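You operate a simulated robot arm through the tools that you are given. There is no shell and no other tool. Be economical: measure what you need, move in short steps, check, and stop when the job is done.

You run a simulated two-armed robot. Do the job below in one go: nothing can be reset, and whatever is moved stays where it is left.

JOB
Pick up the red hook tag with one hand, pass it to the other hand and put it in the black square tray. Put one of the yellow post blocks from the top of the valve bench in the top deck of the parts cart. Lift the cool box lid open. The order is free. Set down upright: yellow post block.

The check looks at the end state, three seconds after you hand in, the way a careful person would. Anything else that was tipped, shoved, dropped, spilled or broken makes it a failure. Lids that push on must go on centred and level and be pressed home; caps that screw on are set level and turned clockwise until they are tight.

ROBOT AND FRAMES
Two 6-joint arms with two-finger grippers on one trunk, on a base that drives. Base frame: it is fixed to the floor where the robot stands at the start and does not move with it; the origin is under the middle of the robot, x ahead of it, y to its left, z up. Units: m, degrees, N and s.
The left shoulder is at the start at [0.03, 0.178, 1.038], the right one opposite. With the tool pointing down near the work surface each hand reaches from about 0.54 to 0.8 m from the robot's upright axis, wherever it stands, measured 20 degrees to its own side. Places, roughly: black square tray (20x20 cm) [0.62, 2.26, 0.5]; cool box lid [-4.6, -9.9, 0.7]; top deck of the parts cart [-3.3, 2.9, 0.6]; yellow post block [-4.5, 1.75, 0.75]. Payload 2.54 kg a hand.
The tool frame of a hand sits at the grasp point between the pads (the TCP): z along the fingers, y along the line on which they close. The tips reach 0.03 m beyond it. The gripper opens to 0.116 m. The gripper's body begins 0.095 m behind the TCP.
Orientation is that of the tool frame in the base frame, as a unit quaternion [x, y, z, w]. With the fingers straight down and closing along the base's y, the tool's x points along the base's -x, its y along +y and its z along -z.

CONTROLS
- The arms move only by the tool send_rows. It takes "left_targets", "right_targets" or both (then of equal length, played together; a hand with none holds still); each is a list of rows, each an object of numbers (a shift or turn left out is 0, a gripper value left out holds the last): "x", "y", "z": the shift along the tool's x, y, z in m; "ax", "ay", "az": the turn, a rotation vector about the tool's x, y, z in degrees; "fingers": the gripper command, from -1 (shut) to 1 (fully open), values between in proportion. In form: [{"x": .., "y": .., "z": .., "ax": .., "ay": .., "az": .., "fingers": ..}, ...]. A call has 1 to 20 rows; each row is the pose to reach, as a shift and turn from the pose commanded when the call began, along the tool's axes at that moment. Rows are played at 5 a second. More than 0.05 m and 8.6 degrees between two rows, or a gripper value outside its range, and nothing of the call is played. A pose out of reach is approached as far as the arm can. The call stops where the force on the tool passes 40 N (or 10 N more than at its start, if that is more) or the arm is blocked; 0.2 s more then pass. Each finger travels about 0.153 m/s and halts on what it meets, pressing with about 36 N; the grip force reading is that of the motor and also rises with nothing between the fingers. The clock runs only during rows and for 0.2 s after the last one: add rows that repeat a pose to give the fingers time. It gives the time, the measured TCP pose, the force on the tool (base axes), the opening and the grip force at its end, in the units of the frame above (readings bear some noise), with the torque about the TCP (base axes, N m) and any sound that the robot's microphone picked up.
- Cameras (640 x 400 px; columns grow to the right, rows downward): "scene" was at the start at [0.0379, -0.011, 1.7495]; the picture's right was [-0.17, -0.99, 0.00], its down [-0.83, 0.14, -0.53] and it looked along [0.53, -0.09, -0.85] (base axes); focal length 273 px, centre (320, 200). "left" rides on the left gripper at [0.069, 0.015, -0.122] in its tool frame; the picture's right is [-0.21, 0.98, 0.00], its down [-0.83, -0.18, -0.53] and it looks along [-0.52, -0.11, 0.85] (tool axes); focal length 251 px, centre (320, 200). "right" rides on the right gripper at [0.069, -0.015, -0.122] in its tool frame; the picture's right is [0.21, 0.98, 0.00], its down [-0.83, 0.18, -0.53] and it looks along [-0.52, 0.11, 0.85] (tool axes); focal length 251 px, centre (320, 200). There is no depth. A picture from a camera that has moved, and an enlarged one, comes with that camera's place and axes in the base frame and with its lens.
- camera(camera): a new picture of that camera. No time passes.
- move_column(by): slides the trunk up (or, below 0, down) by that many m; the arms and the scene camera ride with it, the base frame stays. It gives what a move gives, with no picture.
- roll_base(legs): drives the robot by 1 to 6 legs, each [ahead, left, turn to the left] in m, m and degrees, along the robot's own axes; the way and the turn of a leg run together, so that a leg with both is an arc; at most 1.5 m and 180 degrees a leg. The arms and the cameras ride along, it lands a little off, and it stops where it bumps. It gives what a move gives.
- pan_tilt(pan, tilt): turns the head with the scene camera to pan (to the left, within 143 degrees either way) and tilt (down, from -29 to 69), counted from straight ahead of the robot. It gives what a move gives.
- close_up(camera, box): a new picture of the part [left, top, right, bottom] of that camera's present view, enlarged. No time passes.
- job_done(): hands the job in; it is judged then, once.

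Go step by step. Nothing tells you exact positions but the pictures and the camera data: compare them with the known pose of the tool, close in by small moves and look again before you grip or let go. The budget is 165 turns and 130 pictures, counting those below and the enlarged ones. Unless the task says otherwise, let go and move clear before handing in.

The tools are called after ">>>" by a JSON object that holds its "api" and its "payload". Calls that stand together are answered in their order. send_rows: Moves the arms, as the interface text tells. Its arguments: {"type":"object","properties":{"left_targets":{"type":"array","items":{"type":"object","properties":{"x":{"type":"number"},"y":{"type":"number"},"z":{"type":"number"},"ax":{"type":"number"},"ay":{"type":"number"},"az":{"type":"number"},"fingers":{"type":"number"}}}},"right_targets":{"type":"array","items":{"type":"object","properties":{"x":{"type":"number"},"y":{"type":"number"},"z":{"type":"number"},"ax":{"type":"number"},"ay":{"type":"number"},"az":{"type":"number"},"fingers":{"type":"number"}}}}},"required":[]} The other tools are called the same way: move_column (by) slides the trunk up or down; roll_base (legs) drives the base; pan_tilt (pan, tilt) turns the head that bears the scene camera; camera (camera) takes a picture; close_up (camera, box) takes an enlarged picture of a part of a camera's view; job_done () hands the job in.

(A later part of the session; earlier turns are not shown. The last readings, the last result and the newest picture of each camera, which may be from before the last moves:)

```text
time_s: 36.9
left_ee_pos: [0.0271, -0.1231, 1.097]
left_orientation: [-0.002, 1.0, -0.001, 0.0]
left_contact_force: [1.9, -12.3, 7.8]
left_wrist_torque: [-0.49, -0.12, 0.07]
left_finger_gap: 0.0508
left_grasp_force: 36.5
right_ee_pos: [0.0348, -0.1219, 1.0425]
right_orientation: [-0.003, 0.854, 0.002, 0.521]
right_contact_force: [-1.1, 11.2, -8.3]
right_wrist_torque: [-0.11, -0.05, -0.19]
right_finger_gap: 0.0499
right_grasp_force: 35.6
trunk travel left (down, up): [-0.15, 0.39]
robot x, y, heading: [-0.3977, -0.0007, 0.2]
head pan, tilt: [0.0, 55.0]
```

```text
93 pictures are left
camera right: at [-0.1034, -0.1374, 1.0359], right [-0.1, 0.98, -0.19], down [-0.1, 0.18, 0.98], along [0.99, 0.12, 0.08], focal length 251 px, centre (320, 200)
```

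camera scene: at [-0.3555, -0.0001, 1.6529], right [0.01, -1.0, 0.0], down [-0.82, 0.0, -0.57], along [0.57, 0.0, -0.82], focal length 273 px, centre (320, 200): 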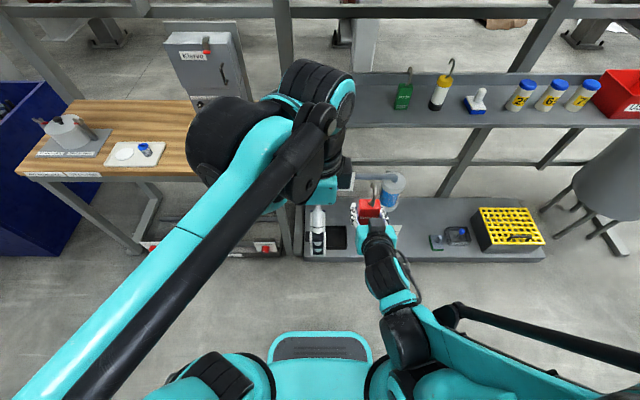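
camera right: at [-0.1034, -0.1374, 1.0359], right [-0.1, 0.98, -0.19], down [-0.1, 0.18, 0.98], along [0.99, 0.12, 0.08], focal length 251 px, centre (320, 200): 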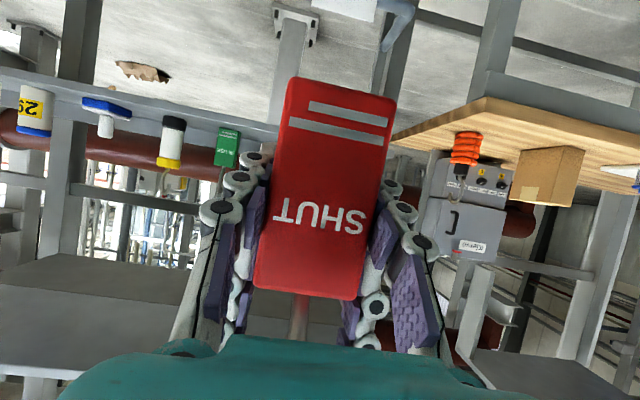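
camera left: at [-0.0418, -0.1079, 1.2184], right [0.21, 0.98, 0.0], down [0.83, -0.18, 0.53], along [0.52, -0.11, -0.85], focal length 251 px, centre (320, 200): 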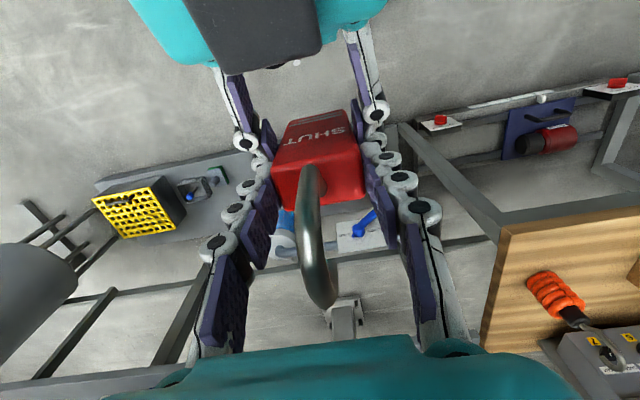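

Both hands hold the tag. Open the right hand and back it away along its fingers.

>>> {"api": "send_rows", "payload": {"right_targets": [{"fingers": 0.1}, {"fingers": 0.6}, {"fingers": 0.6}, {"z": -0.03, "fingers": 0.6}, {"z": -0.06}, {"z": -0.09}, {"z": -0.09}]}}

>>> {"api": "camera", "payload": {"camera": "left"}}

>>> {"api": "camera", "payload": {"camera": "right"}}

```text
time_s: 38.5
left_ee_pos: [0.0288, -0.12, 1.0968]
left_orientation: [-0.003, 1.0, 0.0, 0.0]
left_contact_force: [0.8, 0.6, 0.0]
left_wrist_torque: [-0.02, 0.0, 0.02]
left_finger_gap: 0.0509
left_grasp_force: 36.1
right_ee_pos: [-0.0377, -0.1185, 1.0871]
right_orientation: [-0.001, 0.854, 0.0, 0.52]
right_contact_force: [0.2, 0.6, 0.6]
right_wrist_torque: [0.0, 0.02, 0.0]
right_finger_gap: 0.0928
right_grasp_force: 0.0
right hand out of reach, approached as far as the arm can: row 6, 7
trunk travel left (down, up): [-0.15, 0.39]
robot x, y, heading: [-0.3931, -0.0041, 0.6]
head pan, tilt: [0.0, 55.0]
```

```text
92 pictures are left
camera left: at [-0.0411, -0.1067, 1.2182], right [0.21, 0.98, 0.0], down [0.83, -0.18, 0.53], along [0.52, -0.11, -0.85], focal length 251 px, centre (320, 200)
```

left: 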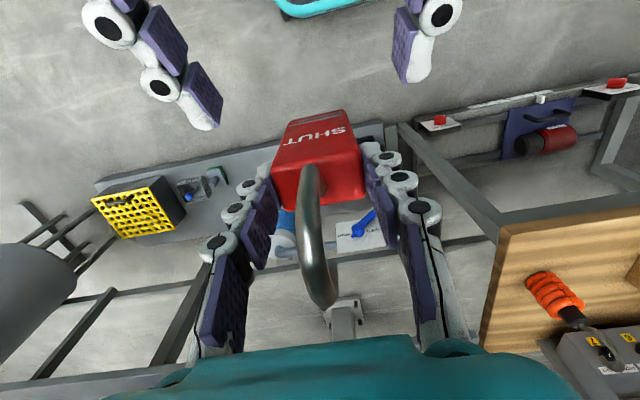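

```text
91 pictures are left
camera right: at [-0.1768, -0.1333, 1.0803], right [-0.1, 0.98, -0.19], down [-0.1, 0.18, 0.98], along [0.99, 0.12, 0.08], focal length 251 px, centre (320, 200)
```

right: 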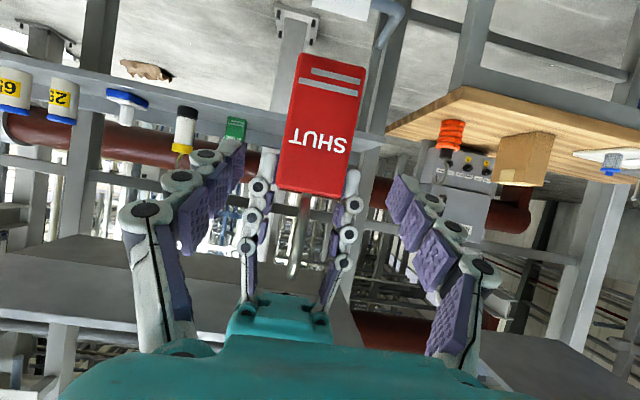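

The handover worked: the left hand holds the tag alone. I'll move the hands back to their own sides, then drive left along the corridor to the blue bin.

>>> {"api": "send_rows", "payload": {"left_targets": [{"y": 0.04}, {"y": 0.08}, {"y": 0.12}, {"y": 0.16}, {"y": 0.2}, {"y": 0.24}, {"y": 0.27}], "right_targets": [{"y": -0.02}, {"y": -0.04}, {"y": -0.06}, {"y": -0.08}, {"y": -0.1}, {"y": -0.12}, {"y": -0.12}]}}

>>> {"api": "roll_base", "payload": {"legs": [[0, 1.0, 0], [0, 1.02, 0]]}}

>>> {"api": "pan_tilt", "payload": {"pan": 10, "tilt": 45}}

>>> {"api": "camera", "payload": {"camera": "scene"}}

```text
time_s: 40.1
left_ee_pos: [0.0274, 0.1481, 1.0965]
left_orientation: [-0.003, 1.0, 0.0, 0.0]
left_contact_force: [-0.6, -0.2, -0.5]
left_wrist_torque: [0.0, 0.0, -0.01]
left_finger_gap: 0.0509
left_grasp_force: 35.9
right_ee_pos: [-0.0399, -0.2414, 1.0864]
right_orientation: [-0.002, 0.854, 0.001, 0.521]
right_contact_force: [-0.5, 0.0, -0.4]
right_wrist_torque: [-0.01, -0.01, 0.02]
right_finger_gap: 0.093
right_grasp_force: 0.0
right hand out of reach, approached as far as the arm can: row 1, 2, 3, 4, 5
trunk travel left (down, up): [-0.15, 0.39]
robot x, y, heading: [-0.3977, -0.0036, 0.2]
head pan, tilt: [0.0, 55.0]
```

```text
time_s: 50.1
left_ee_pos: [-0.0137, 2.1741, 1.0971]
left_orientation: [-0.013, 1.0, -0.001, 0.0]
left_contact_force: [0.6, 0.8, 0.5]
left_wrist_torque: [-0.02, 0.05, 0.02]
left_finger_gap: 0.0508
left_grasp_force: 35.7
right_ee_pos: [-0.0725, 1.7824, 1.0866]
right_orientation: [-0.011, 0.853, 0.007, 0.521]
right_contact_force: [0.7, 0.7, -0.5]
right_wrist_torque: [0.0, 0.0, 0.02]
right_finger_gap: 0.0929
right_grasp_force: 0.0
trunk travel left (down, up): [-0.15, 0.39]
robot x, y, heading: [-0.4341, 2.0174, 1.7]
head pan, tilt: [0.0, 55.0]
```

```text
time_s: 50.8
left_ee_pos: [-0.015, 2.1724, 1.0966]
left_orientation: [-0.013, 1.0, -0.001, 0.0]
left_contact_force: [0.3, 0.1, -0.7]
left_wrist_torque: [-0.01, 0.01, 0.01]
left_finger_gap: 0.0508
left_grasp_force: 35.7
right_ee_pos: [-0.072, 1.7836, 1.0861]
right_orientation: [-0.011, 0.854, 0.007, 0.521]
right_contact_force: [-0.1, -1.3, -0.8]
right_wrist_torque: [-0.01, -0.01, 0.0]
right_finger_gap: 0.0927
right_grasp_force: 0.0
trunk travel left (down, up): [-0.15, 0.39]
robot x, y, heading: [-0.4364, 2.0161, 1.5]
head pan, tilt: [10.0, 45.0]
```

```text
90 pictures are left
camera scene: at [-0.387, 2.0316, 1.6662], right [0.2, -0.98, 0.0], down [-0.69, -0.14, -0.71], along [0.69, 0.14, -0.71], focal length 273 px, centre (320, 200)
```

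scene: 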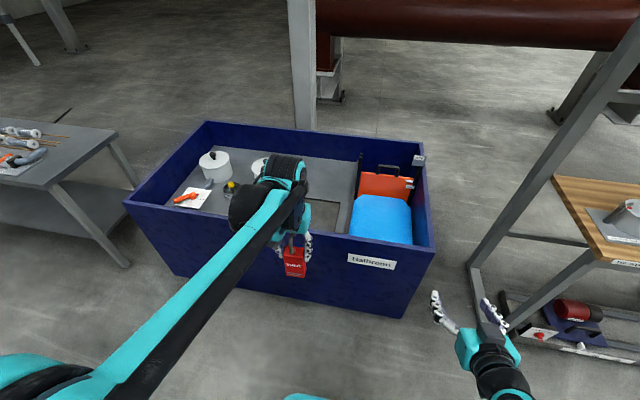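

The bin's near rim is at about x 0.34, z 0.69. Drive ahead 0.37 m and look down with the left camera.

>>> {"api": "roll_base", "payload": {"legs": [[0.37, 0, -1.5]]}}

>>> {"api": "camera", "payload": {"camera": "left"}}

>>> {"api": "camera", "payload": {"camera": "scene"}}

```text
time_s: 53.2
left_ee_pos: [0.3611, 2.1663, 1.0966]
left_orientation: [-0.001, 1.0, 0.0, 0.001]
left_contact_force: [0.6, 0.0, -0.5]
left_wrist_torque: [0.01, -0.02, 0.01]
left_finger_gap: 0.0506
left_grasp_force: 35.6
right_ee_pos: [0.2938, 1.7793, 1.0862]
right_orientation: [0.0, 0.854, 0.0, 0.52]
right_contact_force: [-0.2, -0.9, -0.4]
right_wrist_torque: [-0.03, 0.01, -0.01]
right_finger_gap: 0.0927
right_grasp_force: 0.0
trunk travel left (down, up): [-0.15, 0.39]
robot x, y, heading: [-0.0663, 2.0211, 0.3]
head pan, tilt: [10.0, 45.0]
```

```text
89 pictures are left
camera left: at [0.2924, 2.1814, 1.2175], right [0.21, 0.98, 0.0], down [0.83, -0.18, 0.53], along [0.52, -0.11, -0.85], focal length 251 px, centre (320, 200)
```

left: 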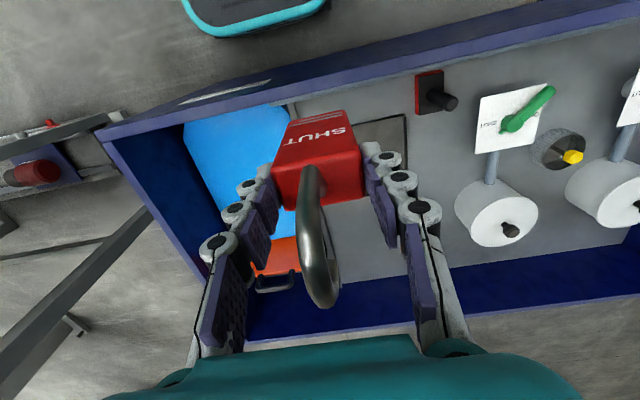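

```text
88 pictures are left
camera scene: at [-0.0138, 2.0356, 1.6662], right [0.17, -0.98, 0.0], down [-0.7, -0.12, -0.71], along [0.7, 0.12, -0.71], focal length 273 px, centre (320, 200)
```

scene: 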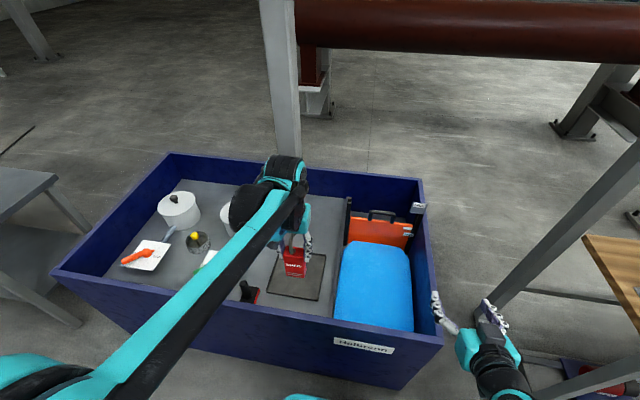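

The flat black tray is at about (0.63, 2.25). Move the tag over it and lower to well above the floor, then look.

>>> {"api": "send_rows", "payload": {"left_targets": [{"x": -0.038, "y": 0.012}, {"x": -0.076, "y": 0.024}, {"x": -0.114, "y": 0.036}, {"x": -0.152, "y": 0.048}, {"x": -0.19, "y": 0.06}, {"x": -0.228, "y": 0.072}, {"x": -0.264, "y": 0.084}, {"x": -0.264, "y": 0.084, "z": 0.045}, {"x": -0.264, "y": 0.084, "z": 0.09}, {"x": -0.264, "y": 0.084, "z": 0.135}, {"x": -0.264, "y": 0.084, "z": 0.18}, {"x": -0.264, "y": 0.084, "z": 0.225}, {"x": -0.264, "y": 0.084, "z": 0.27}, {"x": -0.264, "y": 0.084, "z": 0.31}, {"x": -0.264, "y": 0.084, "z": 0.35}, {"x": -0.264, "y": 0.084, "z": 0.38}, {"x": -0.264, "y": 0.084, "z": 0.38}]}}

>>> {"api": "camera", "payload": {"camera": "left"}}

>>> {"api": "close_up", "payload": {"camera": "scene", "box": [220, 210, 380, 310]}}

```text
time_s: 56.8
left_ee_pos: [0.6249, 2.2513, 0.7157]
left_orientation: [-0.001, 1.0, 0.0, 0.0]
left_contact_force: [-0.8, 0.3, 0.3]
left_wrist_torque: [0.04, 0.0, 0.01]
left_finger_gap: 0.0507
left_grasp_force: 35.7
right_ee_pos: [0.2937, 1.7776, 1.0873]
right_orientation: [0.0, 0.854, 0.0, 0.521]
right_contact_force: [-1.2, 0.2, 0.2]
right_wrist_torque: [0.02, -0.02, 0.05]
right_finger_gap: 0.0925
right_grasp_force: 0.1
trunk travel left (down, up): [-0.15, 0.39]
robot x, y, heading: [-0.0662, 2.0204, 0.1]
head pan, tilt: [10.0, 45.0]
```

```text
87 pictures are left
camera left: at [0.5559, 2.2658, 0.8375], right [0.21, 0.98, 0.0], down [0.83, -0.18, 0.53], along [0.52, -0.11, -0.85], focal length 251 px, centre (320, 200)
```

left: 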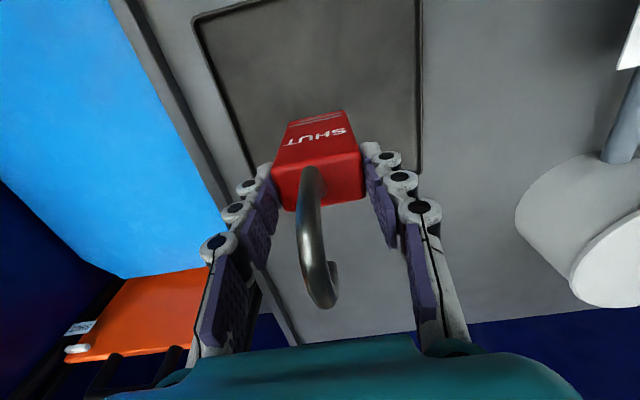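

```text
4.00 times, centred on (300, 260) of scene
camera zoom: at [-0.0152, 2.0356, 1.6663], right [0.17, -0.98, 0.0], down [-0.7, -0.12, -0.71], along [0.7, 0.12, -0.71], focal length 1094 px, centre (400, -40)
```

zoom: 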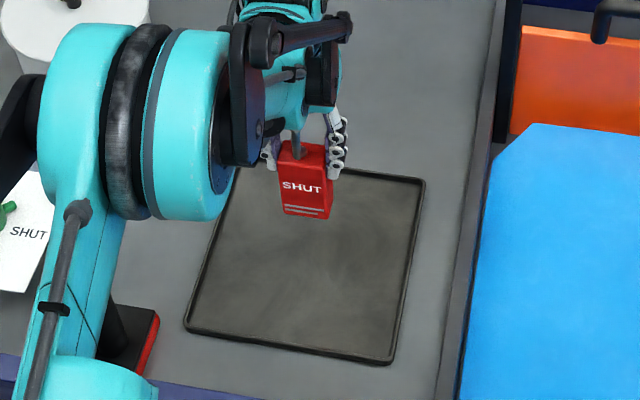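

Tag is above the tray centre. Lower 8 cm, then creep.

>>> {"api": "send_rows", "payload": {"left_targets": [{"z": 0.03}, {"z": 0.06}, {"z": 0.08}, {"z": 0.08}]}}

>>> {"api": "close_up", "payload": {"camera": "scene", "box": [220, 210, 380, 310]}}

>>> {"api": "camera", "payload": {"camera": "left"}}

```text
time_s: 57.8
left_ee_pos: [0.6199, 2.2499, 0.6418]
left_orientation: [-0.001, 1.0, 0.0, 0.0]
left_contact_force: [-0.2, 0.6, -0.4]
left_wrist_torque: [-0.02, -0.02, 0.02]
left_finger_gap: 0.0507
left_grasp_force: 36.3
left hand out of reach, approached as far as the arm can: row 3, 4
right_ee_pos: [0.2934, 1.779, 1.0869]
right_orientation: [-0.001, 0.853, 0.001, 0.522]
right_contact_force: [0.4, 0.9, -0.1]
right_wrist_torque: [0.01, 0.02, -0.02]
right_finger_gap: 0.0928
right_grasp_force: 0.0
trunk travel left (down, up): [-0.15, 0.39]
robot x, y, heading: [-0.0648, 2.0204, 0.1]
head pan, tilt: [10.0, 45.0]
```

```text
4.00 times, centred on (300, 260) of scene
camera zoom: at [-0.0146, 2.0357, 1.6663], right [0.17, -0.98, 0.0], down [-0.7, -0.12, -0.71], along [0.7, 0.12, -0.71], focal length 1094 px, centre (400, -40)
```

zoom: 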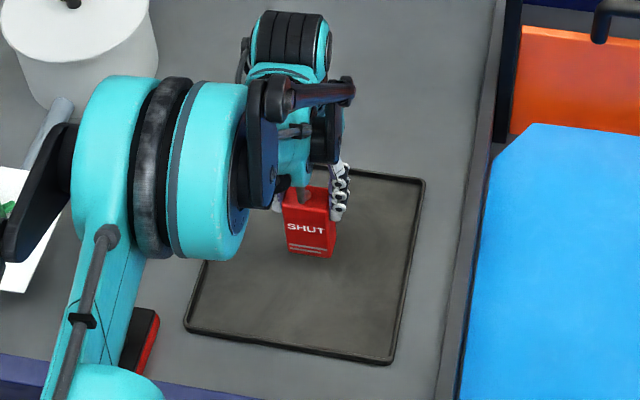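

```text
84 pictures are left
camera left: at [0.5508, 2.2648, 0.7634], right [0.21, 0.98, 0.0], down [0.82, -0.18, 0.54], along [0.52, -0.11, -0.84], focal length 251 px, centre (320, 200)
```

left: 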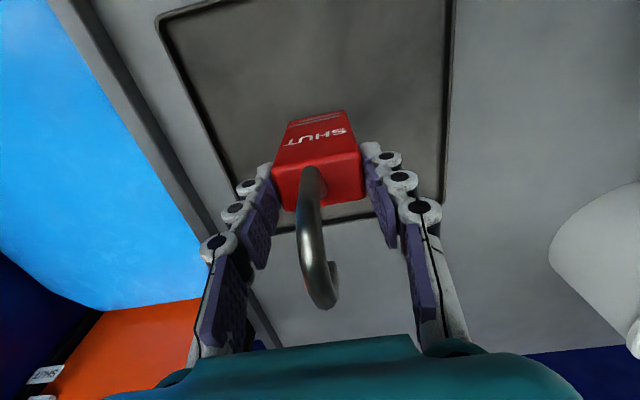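

Arm is at its limit; use the trunk to lower the rest gently.

>>> {"api": "move_column", "payload": {"by": -0.012}}

>>> {"api": "close_up", "payload": {"camera": "scene", "box": [260, 230, 340, 280]}}

```text
time_s: 58.4
left_ee_pos: [0.6187, 2.2503, 0.6302]
left_orientation: [-0.002, 1.0, 0.0, 0.001]
left_contact_force: [-0.6, -0.2, 0.6]
left_wrist_torque: [-0.03, 0.0, 0.01]
left_finger_gap: 0.051
left_grasp_force: 36.0
right_ee_pos: [0.2926, 1.7789, 1.0739]
right_orientation: [0.0, 0.854, 0.0, 0.521]
right_contact_force: [0.2, -0.1, 0.8]
right_wrist_torque: [-0.03, 0.01, -0.04]
right_finger_gap: 0.0927
right_grasp_force: 0.1
trunk travel left (down, up): [-0.138, 0.402]
robot x, y, heading: [-0.0627, 2.0197, 0.0]
head pan, tilt: [10.0, 45.0]
```

```text
8.00 times, centred on (300, 255) of scene
camera zoom: at [-0.0152, 2.0356, 1.6543], right [0.17, -0.98, 0.0], down [-0.7, -0.12, -0.71], along [0.7, 0.12, -0.71], focal length 2187 px, centre (480, -240)
```

zoom: 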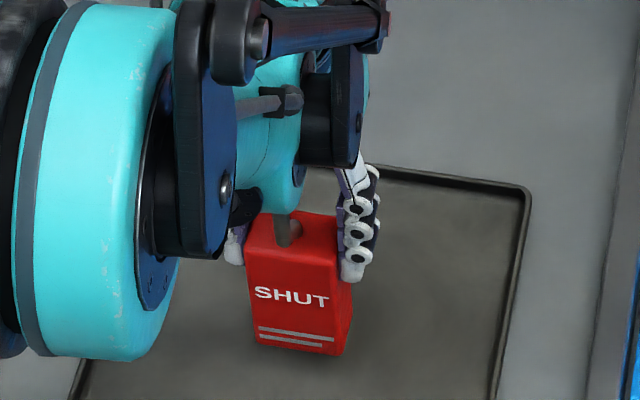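

No contact yet; keep lowering in small steps.

>>> {"api": "move_column", "payload": {"by": -0.01}}

>>> {"api": "move_column", "payload": {"by": -0.005}}

>>> {"api": "close_up", "payload": {"camera": "scene", "box": [260, 230, 340, 280]}}

```text
time_s: 59.0
left_ee_pos: [0.6197, 2.2502, 0.6202]
left_orientation: [0.0, 1.0, 0.0, 0.001]
left_contact_force: [0.8, -0.3, -0.2]
left_wrist_torque: [-0.04, 0.0, 0.02]
left_finger_gap: 0.0511
left_grasp_force: 36.8
right_ee_pos: [0.2923, 1.7775, 1.0652]
right_orientation: [0.0, 0.854, 0.0, 0.521]
right_contact_force: [-0.2, -0.6, 0.8]
right_wrist_torque: [0.0, -0.02, -0.01]
right_finger_gap: 0.0928
right_grasp_force: 0.0
trunk travel left (down, up): [-0.128, 0.412]
robot x, y, heading: [-0.0634, 2.0224, 0.0]
head pan, tilt: [10.0, 45.0]
```

```text
time_s: 59.5
left_ee_pos: [0.6195, 2.2496, 0.6159]
left_orientation: [-0.001, 1.0, 0.001, 0.0]
left_contact_force: [0.1, 0.8, 0.2]
left_wrist_torque: [-0.03, 0.01, -0.04]
left_finger_gap: 0.0509
left_grasp_force: 35.9
right_ee_pos: [0.2929, 1.7786, 1.0589]
right_orientation: [-0.001, 0.854, 0.001, 0.521]
right_contact_force: [-0.2, 0.6, -0.2]
right_wrist_torque: [0.0, 0.0, 0.02]
right_finger_gap: 0.0929
right_grasp_force: 0.0
trunk travel left (down, up): [-0.123, 0.417]
robot x, y, heading: [-0.064, 2.0202, 0.3]
head pan, tilt: [10.0, 45.0]
```

```text
8.00 times, centred on (300, 255) of scene
camera zoom: at [-0.015, 2.0356, 1.6393], right [0.17, -0.98, 0.0], down [-0.7, -0.12, -0.71], along [0.7, 0.12, -0.71], focal length 2187 px, centre (480, -240)
```

zoom: 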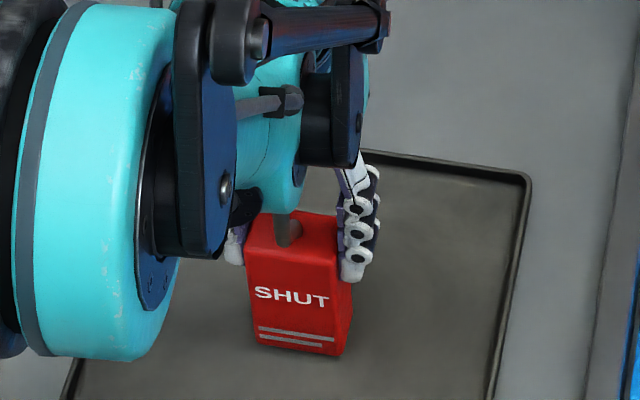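

Still hanging free; continue in 6 mm steps.

>>> {"api": "move_column", "payload": {"by": -0.006}}

>>> {"api": "move_column", "payload": {"by": -0.006}}

>>> {"api": "close_up", "payload": {"camera": "scene", "box": [260, 230, 340, 280]}}

```text
time_s: 60.1
left_ee_pos: [0.6203, 2.2501, 0.6091]
left_orientation: [0.0, 1.0, 0.0, 0.001]
left_contact_force: [-0.1, 0.1, -0.1]
left_wrist_torque: [0.0, 0.01, 0.04]
left_finger_gap: 0.0507
left_grasp_force: 36.0
right_ee_pos: [0.2925, 1.7789, 1.0542]
right_orientation: [0.0, 0.853, -0.001, 0.522]
right_contact_force: [0.4, 0.2, 0.5]
right_wrist_torque: [-0.03, -0.01, 0.0]
right_finger_gap: 0.0926
right_grasp_force: 0.0
trunk travel left (down, up): [-0.117, 0.423]
robot x, y, heading: [-0.0676, 2.0197, -0.1]
head pan, tilt: [10.0, 45.0]
```

```text
time_s: 60.6
left_ee_pos: [0.6198, 2.249, 0.605]
left_orientation: [-0.001, 1.0, -0.001, 0.004]
left_contact_force: [4.4, 1.9, 24.1]
left_wrist_torque: [0.09, -0.15, 0.0]
left_finger_gap: 0.051
left_grasp_force: 35.7
right_ee_pos: [0.292, 1.7771, 1.048]
right_orientation: [0.0, 0.853, 0.0, 0.522]
right_contact_force: [-0.4, 0.0, 0.7]
right_wrist_torque: [-0.03, -0.06, -0.03]
right_finger_gap: 0.0927
right_grasp_force: 0.0
trunk travel left (down, up): [-0.111, 0.429]
robot x, y, heading: [-0.0661, 2.019, -0.0]
head pan, tilt: [10.0, 45.0]
```

```text
8.00 times, centred on (300, 255) of scene
camera zoom: at [-0.0173, 2.0349, 1.6276], right [0.17, -0.98, 0.0], down [-0.7, -0.12, -0.71], along [0.7, 0.12, -0.71], focal length 2187 px, centre (480, -240)
```

zoom: 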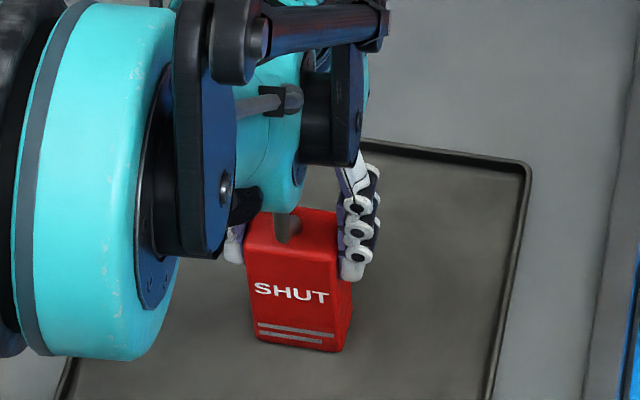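

The tag is on the tray floor. Relieve the force, open the fingers, then raise.

>>> {"api": "move_column", "payload": {"by": 0.003}}

>>> {"api": "send_rows", "payload": {"left_targets": [{"fingers": -0.05}, {"fingers": 0.2}, {"fingers": 0.5}, {"fingers": 0.5}]}}

>>> {"api": "move_column", "payload": {"by": 0.2}}

>>> {"api": "camera", "payload": {"camera": "left"}}

>>> {"api": "camera", "payload": {"camera": "scene"}}

```text
time_s: 61.1
left_ee_pos: [0.62, 2.2493, 0.6058]
left_orientation: [0.0, 1.0, 0.0, 0.001]
left_contact_force: [0.5, 0.2, -0.2]
left_wrist_torque: [0.02, -0.03, 0.01]
left_finger_gap: 0.0505
left_grasp_force: 35.9
right_ee_pos: [0.2926, 1.7797, 1.0515]
right_orientation: [0.0, 0.853, 0.0, 0.521]
right_contact_force: [0.9, -0.2, 0.5]
right_wrist_torque: [-0.02, -0.01, -0.01]
right_finger_gap: 0.0928
right_grasp_force: 0.1
trunk travel left (down, up): [-0.114, 0.426]
robot x, y, heading: [-0.0661, 2.0243, 0.1]
head pan, tilt: [10.0, 45.0]
```

```text
time_s: 62.1
left_ee_pos: [0.6203, 2.25, 0.6072]
left_orientation: [-0.001, 1.0, 0.001, 0.001]
left_contact_force: [1.2, 0.1, -0.6]
left_wrist_torque: [0.02, -0.01, 0.0]
left_finger_gap: 0.0872
left_grasp_force: 0.1
right_ee_pos: [0.2927, 1.7775, 1.05]
right_orientation: [0.0, 0.853, 0.0, 0.521]
right_contact_force: [0.2, -0.1, -0.4]
right_wrist_torque: [0.02, -0.02, 0.0]
right_finger_gap: 0.0929
right_grasp_force: 0.0
trunk travel left (down, up): [-0.114, 0.426]
robot x, y, heading: [-0.0646, 2.0193, 0.1]
head pan, tilt: [10.0, 45.0]
```

```text
time_s: 64.3
left_ee_pos: [0.6209, 2.2504, 0.8056]
left_orientation: [-0.001, 1.0, -0.001, 0.002]
left_contact_force: [-0.4, -0.7, 0.9]
left_wrist_torque: [0.0, 0.02, -0.02]
left_finger_gap: 0.0872
left_grasp_force: 0.1
right_ee_pos: [0.294, 1.7793, 1.2503]
right_orientation: [0.0, 0.854, 0.0, 0.52]
right_contact_force: [-0.2, 0.3, 0.8]
right_wrist_torque: [-0.03, 0.0, 0.01]
right_finger_gap: 0.0927
right_grasp_force: 0.0
trunk travel left (down, up): [-0.314, 0.226]
robot x, y, heading: [-0.0658, 2.0174, 0.0]
head pan, tilt: [10.0, 45.0]
```

```text
80 pictures are left
camera left: at [0.5507, 2.2648, 0.9275], right [0.21, 0.98, 0.0], down [0.82, -0.18, 0.54], along [0.52, -0.11, -0.84], focal length 251 px, centre (320, 200)
```

left: 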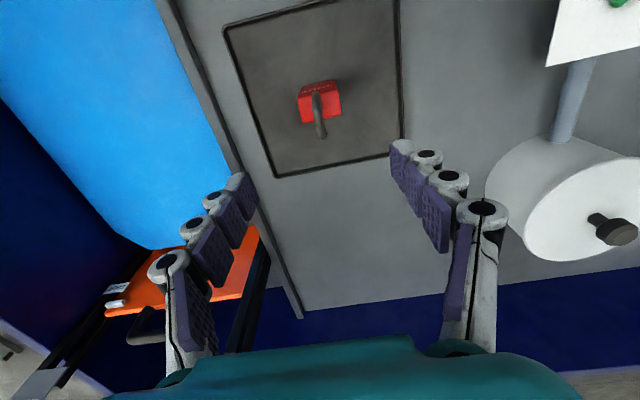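

```text
79 pictures are left
camera scene: at [-0.0148, 2.0356, 1.8301], right [0.17, -0.98, 0.0], down [-0.7, -0.12, -0.71], along [0.7, 0.12, -0.71], focal length 273 px, centre (320, 200)
```

scene: 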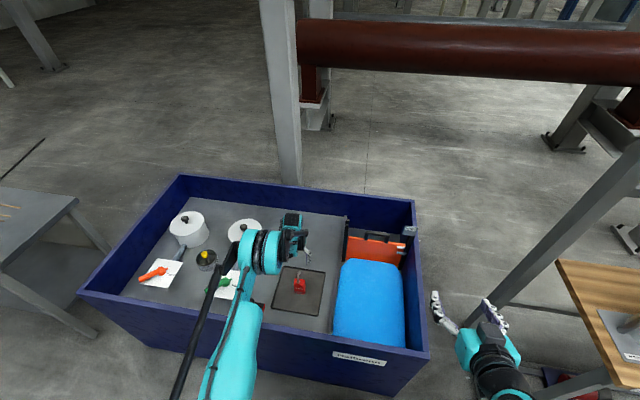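

The red tag stands in the tray. Now retract the left arm upward and back, then head for the valve bench around the north end of the neighbouring tables.

>>> {"api": "send_rows", "payload": {"left_targets": [{"z": -0.045}, {"z": -0.09}, {"z": -0.135}, {"z": -0.18}, {"z": -0.225}, {"z": -0.27}, {"x": 0.04, "z": -0.29}, {"x": 0.08, "y": -0.01, "z": -0.31}, {"x": 0.12, "y": -0.02, "z": -0.33}, {"x": 0.16, "y": -0.03, "z": -0.35}, {"x": 0.2, "y": -0.04, "z": -0.37}, {"x": 0.24, "y": -0.05, "z": -0.39}, {"x": 0.28, "y": -0.06, "z": -0.4}, {"x": 0.32, "y": -0.07, "z": -0.4}, {"x": 0.36, "y": -0.08, "z": -0.4}, {"x": 0.38, "y": -0.08, "z": -0.4}]}}

>>> {"api": "roll_base", "payload": {"legs": [[-0.42, 0, 0], [0, 1.0, 0]]}}

>>> {"api": "pan_tilt", "payload": {"pan": 100, "tilt": 25}}

>>> {"api": "camera", "payload": {"camera": "scene"}}

```text
time_s: 67.7
left_ee_pos: [0.2396, 2.1713, 1.2057]
left_orientation: [-0.001, 1.0, 0.0, 0.001]
left_contact_force: [-0.3, -0.1, 1.2]
left_wrist_torque: [0.01, -0.01, 0.01]
left_finger_gap: 0.087
left_grasp_force: 0.1
right_ee_pos: [0.2933, 1.7798, 1.2501]
right_orientation: [0.0, 0.853, 0.0, 0.521]
right_contact_force: [0.0, 0.2, -0.2]
right_wrist_torque: [0.0, 0.02, -0.01]
right_finger_gap: 0.0928
right_grasp_force: 0.0
trunk travel left (down, up): [-0.314, 0.226]
robot x, y, heading: [-0.0672, 2.0191, 0.2]
head pan, tilt: [10.0, 45.0]
```

```text
time_s: 75.0
left_ee_pos: [-0.183, 3.1455, 1.205]
left_orientation: [0.0, 1.0, 0.0, 0.003]
left_contact_force: [0.4, 0.0, -0.4]
left_wrist_torque: [0.01, -0.02, 0.0]
left_finger_gap: 0.087
left_grasp_force: 0.0
right_ee_pos: [-0.1302, 2.7506, 1.251]
right_orientation: [0.001, 0.854, 0.0, 0.521]
right_contact_force: [0.1, -0.5, -0.6]
right_wrist_torque: [0.01, -0.02, 0.01]
right_finger_gap: 0.093
right_grasp_force: 0.0
trunk travel left (down, up): [-0.314, 0.226]
robot x, y, heading: [-0.488, 2.9951, 0.2]
head pan, tilt: [10.0, 45.0]
```

```text
time_s: 76.6
left_ee_pos: [-0.1828, 3.1444, 1.2043]
left_orientation: [-0.001, 1.0, 0.0, 0.002]
left_contact_force: [0.0, 0.5, 0.0]
left_wrist_torque: [0.0, 0.03, -0.02]
left_finger_gap: 0.0871
left_grasp_force: 0.1
right_ee_pos: [-0.1297, 2.7516, 1.2504]
right_orientation: [0.001, 0.854, -0.001, 0.521]
right_contact_force: [0.0, 0.6, 0.4]
right_wrist_torque: [-0.01, 0.02, -0.01]
right_finger_gap: 0.0929
right_grasp_force: 0.0
trunk travel left (down, up): [-0.314, 0.226]
robot x, y, heading: [-0.4872, 2.9958, -0.0]
head pan, tilt: [100.0, 25.0]
```

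```text
78 pictures are left
camera scene: at [-0.534, 3.0854, 1.8609], right [0.98, 0.17, 0.0], down [0.07, -0.42, -0.91], along [-0.16, 0.89, -0.42], focal length 273 px, centre (320, 200)
```

scene: 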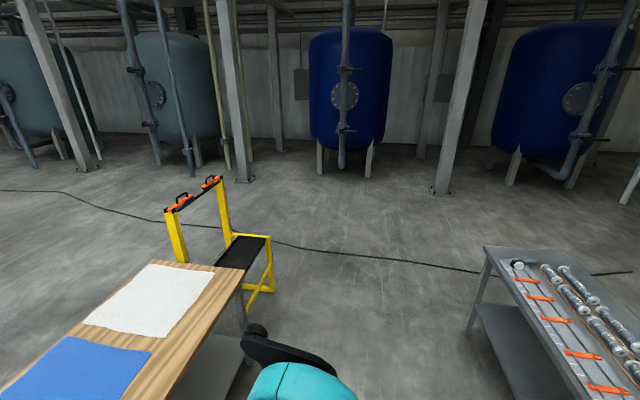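

I'll go further north to see around the end of the wooden table and yellow step.

>>> {"api": "roll_base", "payload": {"legs": [[0, 1.2, 0]]}}

>>> {"api": "pan_tilt", "payload": {"pan": 138, "tilt": 30}}

>>> {"api": "camera", "payload": {"camera": "scene"}}

>>> {"api": "pan_tilt", "payload": {"pan": 100, "tilt": 35}}

>>> {"api": "camera", "payload": {"camera": "scene"}}

```text
time_s: 82.7
left_ee_pos: [-0.1784, 4.3509, 1.2062]
left_orientation: [0.002, 1.0, 0.0, 0.001]
left_contact_force: [0.0, 0.2, -0.7]
left_wrist_torque: [0.0, -0.04, 0.0]
left_finger_gap: 0.0871
left_grasp_force: 0.1
right_ee_pos: [-0.1274, 3.9569, 1.2509]
right_orientation: [0.003, 0.854, -0.002, 0.521]
right_contact_force: [-0.9, 0.3, 0.2]
right_wrist_torque: [-0.01, 0.01, 0.01]
right_finger_gap: 0.0931
right_grasp_force: 0.0
trunk travel left (down, up): [-0.314, 0.226]
robot x, y, heading: [-0.4819, 4.2058, -0.3]
head pan, tilt: [100.0, 25.0]
```

```text
time_s: 83.8
left_ee_pos: [-0.1797, 4.35, 1.2053]
left_orientation: [0.003, 1.0, -0.001, 0.002]
left_contact_force: [0.5, -0.1, 0.3]
left_wrist_torque: [0.0, 0.0, 0.03]
left_finger_gap: 0.087
left_grasp_force: 0.1
right_ee_pos: [-0.1283, 3.9566, 1.2509]
right_orientation: [0.003, 0.854, -0.002, 0.521]
right_contact_force: [1.0, 0.3, 1.0]
right_wrist_torque: [-0.01, -0.02, -0.02]
right_finger_gap: 0.0927
right_grasp_force: 0.0
trunk travel left (down, up): [-0.314, 0.226]
robot x, y, heading: [-0.4826, 4.1983, -0.3]
head pan, tilt: [138.0, 30.0]
```

```text
77 pictures are left
camera scene: at [-0.5813, 4.2636, 1.8529], right [0.67, 0.74, 0.0], down [0.37, -0.34, -0.87], along [-0.64, 0.58, -0.5], focal length 273 px, centre (320, 200)
```

scene: 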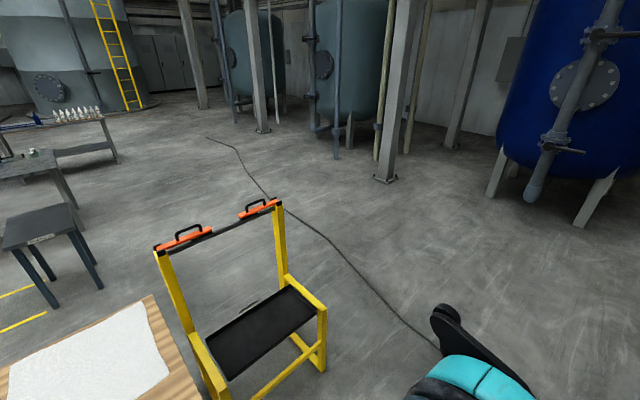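

```text
time_s: 84.8
left_ee_pos: [-0.1786, 4.3505, 1.2053]
left_orientation: [0.002, 1.0, 0.0, 0.001]
left_contact_force: [0.4, -0.2, 0.7]
left_wrist_torque: [0.03, 0.01, -0.01]
left_finger_gap: 0.0871
left_grasp_force: 0.0
right_ee_pos: [-0.1292, 3.9556, 1.2501]
right_orientation: [0.003, 0.854, -0.002, 0.521]
right_contact_force: [-0.3, -1.0, -0.5]
right_wrist_torque: [0.01, 0.0, 0.02]
right_finger_gap: 0.093
right_grasp_force: 0.2
trunk travel left (down, up): [-0.314, 0.226]
robot x, y, heading: [-0.4832, 4.2018, -0.2]
head pan, tilt: [100.0, 35.0]
```

```text
76 pictures are left
camera scene: at [-0.5294, 4.2894, 1.8451], right [0.99, 0.17, 0.0], down [0.1, -0.57, -0.82], along [-0.14, 0.81, -0.57], focal length 273 px, centre (320, 200)
```

scene: 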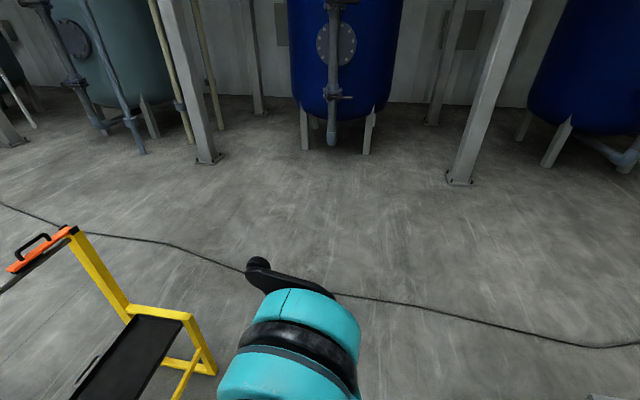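

There is a passable gap between the yellow step (y≤5.05) and the hose on the floor (y≈5.7). I'll turn round to face -x and check the view.

>>> {"api": "roll_base", "payload": {"legs": [[0, 0, 180]]}}

>>> {"api": "pan_tilt", "payload": {"pan": -20, "tilt": 35}}

>>> {"api": "camera", "payload": {"camera": "scene"}}

```text
time_s: 92.5
left_ee_pos: [-0.7912, 4.0569, 1.2065]
left_orientation: [1.0, -0.009, -0.001, 0.0]
left_contact_force: [0.0, 0.2, -0.6]
left_wrist_torque: [-0.01, 0.0, -0.01]
left_finger_gap: 0.0868
left_grasp_force: 0.0
right_ee_pos: [-0.8377, 4.4495, 1.2508]
right_orientation: [0.853, -0.008, -0.521, -0.005]
right_contact_force: [0.1, 0.5, 0.7]
right_wrist_torque: [0.01, 0.01, 0.01]
right_finger_gap: 0.0928
right_grasp_force: 0.0
trunk travel left (down, up): [-0.314, 0.226]
robot x, y, heading: [-0.4817, 4.2018, 178.4]
head pan, tilt: [100.0, 35.0]
```

```text
time_s: 94.5
left_ee_pos: [-0.7918, 4.0556, 1.2056]
left_orientation: [1.0, -0.008, -0.002, 0.0]
left_contact_force: [0.8, -0.1, 0.0]
left_wrist_torque: [0.0, 0.01, -0.01]
left_finger_gap: 0.0872
left_grasp_force: 0.1
right_ee_pos: [-0.8367, 4.4495, 1.2508]
right_orientation: [0.854, -0.008, -0.521, -0.005]
right_contact_force: [0.1, 0.3, -0.2]
right_wrist_torque: [0.01, 0.0, -0.02]
right_finger_gap: 0.0926
right_grasp_force: 0.0
trunk travel left (down, up): [-0.314, 0.226]
robot x, y, heading: [-0.4865, 4.201, 179.1]
head pan, tilt: [-20.0, 35.0]
```

```text
75 pictures are left
camera scene: at [-0.5369, 4.2333, 1.8451], right [0.36, 0.93, 0.0], down [0.54, -0.21, -0.82], along [-0.76, 0.29, -0.57], focal length 273 px, centre (320, 200)
```

scene: 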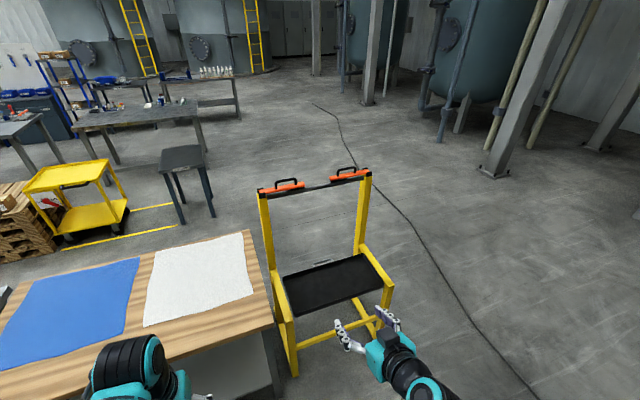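

The gap is y 5.12–5.65. I'll go via (-0.69, 5.41), then straight -x past the step.

>>> {"api": "roll_base", "payload": {"legs": [[0.2, -1.2, 0.9]]}}

>>> {"api": "camera", "payload": {"camera": "scene"}}

```text
time_s: 100.7
left_ee_pos: [-0.9806, 5.2492, 1.2057]
left_orientation: [1.0, -0.003, -0.002, 0.001]
left_contact_force: [0.9, -0.2, -0.5]
left_wrist_torque: [-0.02, 0.03, -0.01]
left_finger_gap: 0.0868
left_grasp_force: 0.0
right_ee_pos: [-1.0321, 5.6425, 1.2498]
right_orientation: [0.854, -0.002, -0.521, -0.001]
right_contact_force: [0.3, -0.3, -0.1]
right_wrist_torque: [0.0, 0.01, -0.01]
right_finger_gap: 0.0928
right_grasp_force: 0.1
trunk travel left (down, up): [-0.314, 0.226]
robot x, y, heading: [-0.6731, 5.3983, 179.5]
head pan, tilt: [-20.0, 35.0]
```

```text
74 pictures are left
camera scene: at [-0.7276, 5.4298, 1.8451], right [0.35, 0.94, 0.0], down [0.54, -0.2, -0.82], along [-0.77, 0.28, -0.57], focal length 273 px, centre (320, 200)
```

scene: 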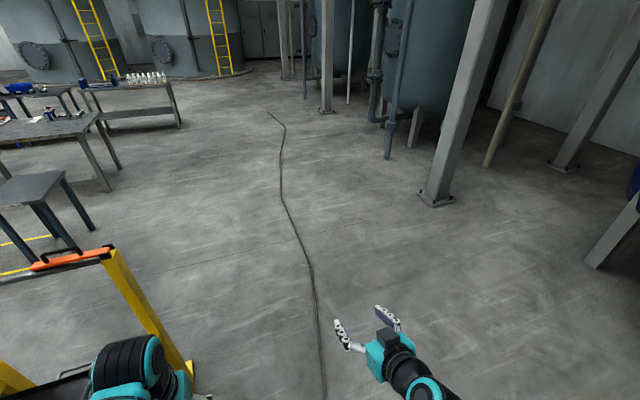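

Clear. Go ahead 1.5 m, staying straight.

>>> {"api": "roll_base", "payload": {"legs": [[1.5, 0, 0.5]]}}

>>> {"api": "pan_tilt", "payload": {"pan": 35, "tilt": 30}}

>>> {"api": "camera", "payload": {"camera": "scene"}}

```text
time_s: 108.2
left_ee_pos: [-2.4972, 5.2587, 1.2044]
left_orientation: [1.0, -0.004, -0.001, 0.0]
left_contact_force: [0.0, 0.1, 0.4]
left_wrist_torque: [-0.02, -0.02, 0.01]
left_finger_gap: 0.087
left_grasp_force: 0.0
right_ee_pos: [-2.5474, 5.6525, 1.2512]
right_orientation: [0.854, -0.004, -0.521, -0.002]
right_contact_force: [-0.1, 0.1, -1.0]
right_wrist_torque: [-0.02, 0.02, 0.0]
right_finger_gap: 0.0929
right_grasp_force: 0.1
trunk travel left (down, up): [-0.314, 0.226]
robot x, y, heading: [-2.1939, 5.4073, 179.8]
head pan, tilt: [-20.0, 35.0]
```

```text
time_s: 109.4
left_ee_pos: [-2.4966, 5.258, 1.2056]
left_orientation: [1.0, -0.003, -0.002, 0.0]
left_contact_force: [0.6, -0.1, -0.3]
left_wrist_torque: [-0.02, 0.0, 0.01]
left_finger_gap: 0.0869
left_grasp_force: 0.2
right_ee_pos: [-2.5468, 5.6507, 1.2503]
right_orientation: [0.853, -0.003, -0.521, -0.002]
right_contact_force: [-0.6, -0.1, -0.5]
right_wrist_torque: [-0.01, -0.01, 0.0]
right_finger_gap: 0.0929
right_grasp_force: 0.1
trunk travel left (down, up): [-0.314, 0.226]
robot x, y, heading: [-2.1928, 5.4078, 179.7]
head pan, tilt: [35.0, 30.0]
```

```text
73 pictures are left
camera scene: at [-2.2357, 5.3565, 1.8529], right [-0.57, 0.82, 0.0], down [0.41, 0.28, -0.87], along [-0.71, -0.49, -0.5], focal length 273 px, centre (320, 200)
```

scene: 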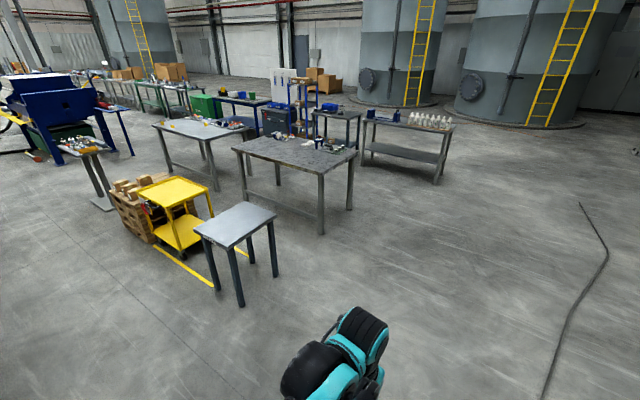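

The yellow cart and the valve bench (with items, around px 205,130) are visible. Zoom in.

>>> {"api": "close_up", "payload": {"camera": "scene", "box": [80, 100, 300, 300]}}

>>> {"api": "close_up", "payload": {"camera": "scene", "box": [140, 100, 260, 175]}}

```text
2.00 times, centred on (190, 200) of scene
camera zoom: at [-2.2357, 5.3565, 1.8529], right [-0.57, 0.82, 0.0], down [0.41, 0.28, -0.87], along [-0.71, -0.49, -0.5], focal length 547 px, centre (580, 200)
```

zoom: 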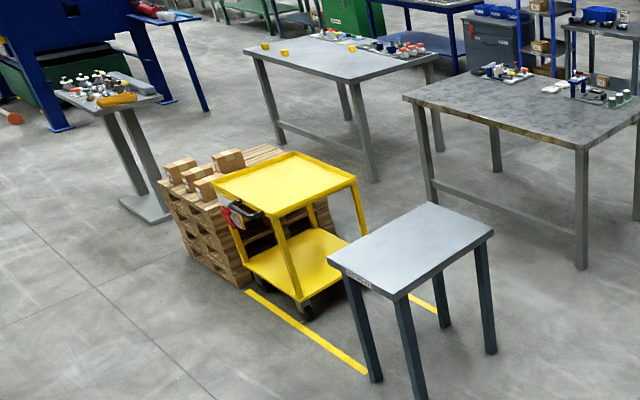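

```text
5.33 times, centred on (200, 138) of scene
camera zoom: at [-2.2357, 5.3565, 1.8529], right [-0.57, 0.82, 0.0], down [0.41, 0.28, -0.87], along [-0.71, -0.49, -0.5], focal length 1458 px, centre (960, 533)
```

zoom: 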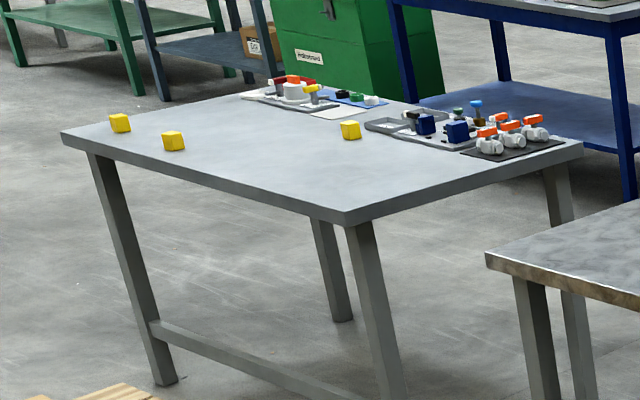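

I have a rough map: three yellow blocks on the valve bench near edge (x≈-4.1); nearest block at about (-4.25, 1.39). I'll drive down the aisle east of the cart and look again.

>>> {"api": "roll_base", "payload": {"legs": [[0.26, 1.3, 0], [0, 1.3, 0]]}}

>>> {"api": "pan_tilt", "payload": {"pan": 20, "tilt": 35}}

>>> {"api": "camera", "payload": {"camera": "scene"}}

```text
time_s: 122.2
left_ee_pos: [-2.7314, 2.657, 1.2057]
left_orientation: [1.0, 0.007, -0.002, 0.0]
left_contact_force: [0.2, -1.1, -0.4]
left_wrist_torque: [0.01, -0.01, -0.02]
left_finger_gap: 0.087
left_grasp_force: 0.1
right_ee_pos: [-2.7909, 3.0507, 1.2498]
right_orientation: [0.853, 0.005, -0.521, 0.003]
right_contact_force: [-0.7, 0.5, 0.4]
right_wrist_torque: [-0.05, 0.0, -0.02]
right_finger_gap: 0.093
right_grasp_force: 0.1
trunk travel left (down, up): [-0.314, 0.226]
robot x, y, heading: [-2.4284, 2.8139, -179.0]
head pan, tilt: [35.0, 30.0]
```

```text
time_s: 122.9
left_ee_pos: [-2.7318, 2.6577, 1.2041]
left_orientation: [1.0, 0.008, -0.002, 0.0]
left_contact_force: [-0.4, -0.4, 0.5]
left_wrist_torque: [-0.01, 0.0, 0.0]
left_finger_gap: 0.0869
left_grasp_force: 0.0
right_ee_pos: [-2.7905, 3.0493, 1.2508]
right_orientation: [0.854, 0.006, -0.521, 0.004]
right_contact_force: [0.7, -0.3, -0.3]
right_wrist_torque: [-0.01, -0.02, 0.01]
right_finger_gap: 0.0928
right_grasp_force: 0.1
trunk travel left (down, up): [-0.314, 0.226]
robot x, y, heading: [-2.4309, 2.8102, -179.4]
head pan, tilt: [20.0, 35.0]
```

```text
70 pictures are left
camera scene: at [-2.4827, 2.7826, 1.8451], right [-0.36, 0.93, 0.0], down [0.54, 0.2, -0.82], along [-0.77, -0.29, -0.57], focal length 273 px, centre (320, 200)
```

scene: 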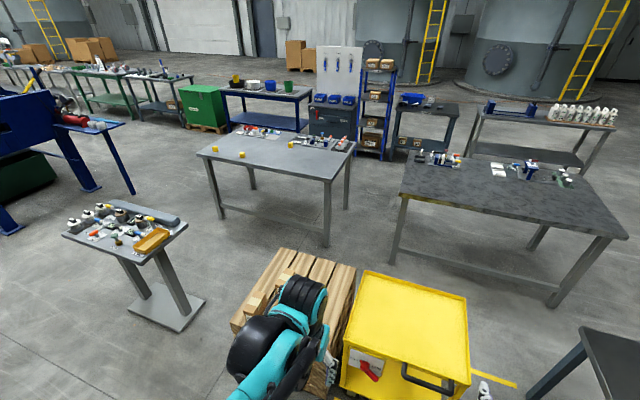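

Good overview: the nearest blocks are at about (-4.3, 1.07) and (-4.35, 1.32); the bench's south-east corner is the most open approach. Check the aisle to my left before driving.

>>> {"api": "pan_tilt", "payload": {"pan": 75, "tilt": 38}}

>>> {"api": "camera", "payload": {"camera": "scene"}}

```text
time_s: 124.2
left_ee_pos: [-2.7325, 2.6585, 1.2056]
left_orientation: [1.0, 0.007, -0.001, 0.0]
left_contact_force: [-0.3, 0.5, -0.8]
left_wrist_torque: [-0.03, 0.02, 0.01]
left_finger_gap: 0.0868
left_grasp_force: 0.0
right_ee_pos: [-2.7914, 3.0496, 1.2503]
right_orientation: [0.854, 0.005, -0.521, 0.003]
right_contact_force: [-0.3, 0.0, -0.1]
right_wrist_torque: [-0.01, -0.02, 0.01]
right_finger_gap: 0.0929
right_grasp_force: 0.1
trunk travel left (down, up): [-0.314, 0.226]
robot x, y, heading: [-2.4302, 2.8115, -179.4]
head pan, tilt: [75.0, 38.0]
```

```text
69 pictures are left
camera scene: at [-2.4216, 2.7301, 1.8405], right [-0.97, 0.25, 0.0], down [0.15, 0.6, -0.79], along [-0.19, -0.76, -0.62], focal length 273 px, centre (320, 200)
```

scene: 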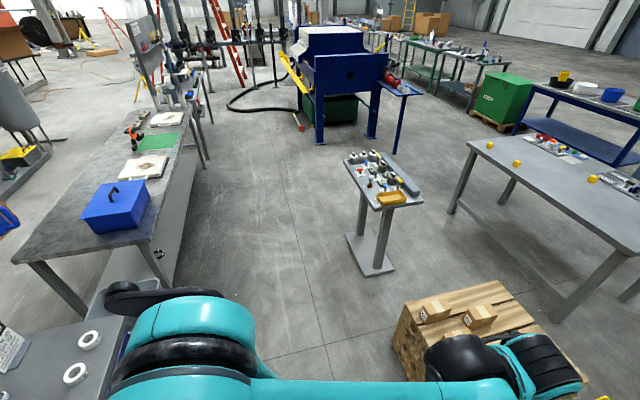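

The aisle is clear. Drive south to y≈0.4, then west to the bench's corner, then turn.

>>> {"api": "roll_base", "payload": {"legs": [[0, 1.2, -0.6], [0, 1.2, 0], [1.38, 0, 0], [0, 0, -69]]}}

>>> {"api": "pan_tilt", "payload": {"pan": 15, "tilt": 50}}

>>> {"api": "camera", "payload": {"camera": "scene"}}

```text
time_s: 145.4
left_ee_pos: [-4.0731, 0.6111, 1.2059]
left_orientation: [0.833, -0.553, -0.001, -0.001]
left_contact_force: [-1.1, -0.1, -1.0]
left_wrist_torque: [-0.03, -0.03, -0.01]
left_finger_gap: 0.0872
left_grasp_force: 0.0
right_ee_pos: [-3.7317, 0.8125, 1.2515]
right_orientation: [0.712, -0.471, -0.434, -0.287]
right_contact_force: [-0.6, -0.4, 0.0]
right_wrist_torque: [-0.01, 0.01, -0.02]
right_finger_gap: 0.0929
right_grasp_force: 0.1
trunk travel left (down, up): [-0.314, 0.226]
robot x, y, heading: [-3.8129, 0.3842, 112.7]
head pan, tilt: [75.0, 38.0]
```

```text
time_s: 146.7
left_ee_pos: [-4.0735, 0.6108, 1.2042]
left_orientation: [0.834, -0.552, -0.002, -0.001]
left_contact_force: [0.7, 0.2, -0.4]
left_wrist_torque: [-0.01, 0.01, -0.02]
left_finger_gap: 0.0867
left_grasp_force: 0.1
right_ee_pos: [-3.7322, 0.8124, 1.2521]
right_orientation: [0.711, -0.472, -0.435, -0.288]
right_contact_force: [-1.2, -0.4, -0.7]
right_wrist_torque: [0.01, 0.01, 0.02]
right_finger_gap: 0.0928
right_grasp_force: 0.0
trunk travel left (down, up): [-0.314, 0.226]
robot x, y, heading: [-3.816, 0.3879, 112.9]
head pan, tilt: [15.0, 50.0]
```

```text
68 pictures are left
camera scene: at [-3.8519, 0.4226, 1.8234], right [0.79, 0.61, 0.0], down [0.47, -0.6, -0.64], along [-0.4, 0.51, -0.77], focal length 273 px, centre (320, 200)
```

scene: 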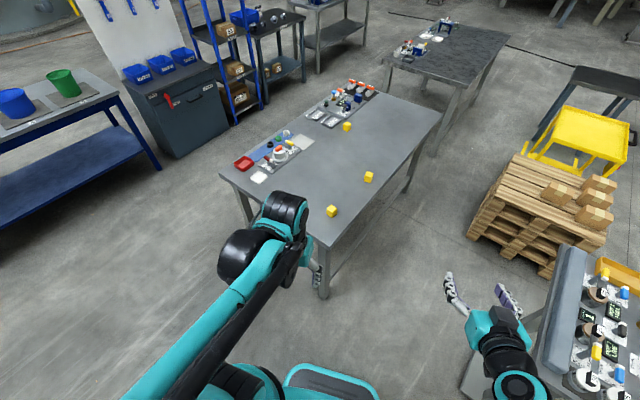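

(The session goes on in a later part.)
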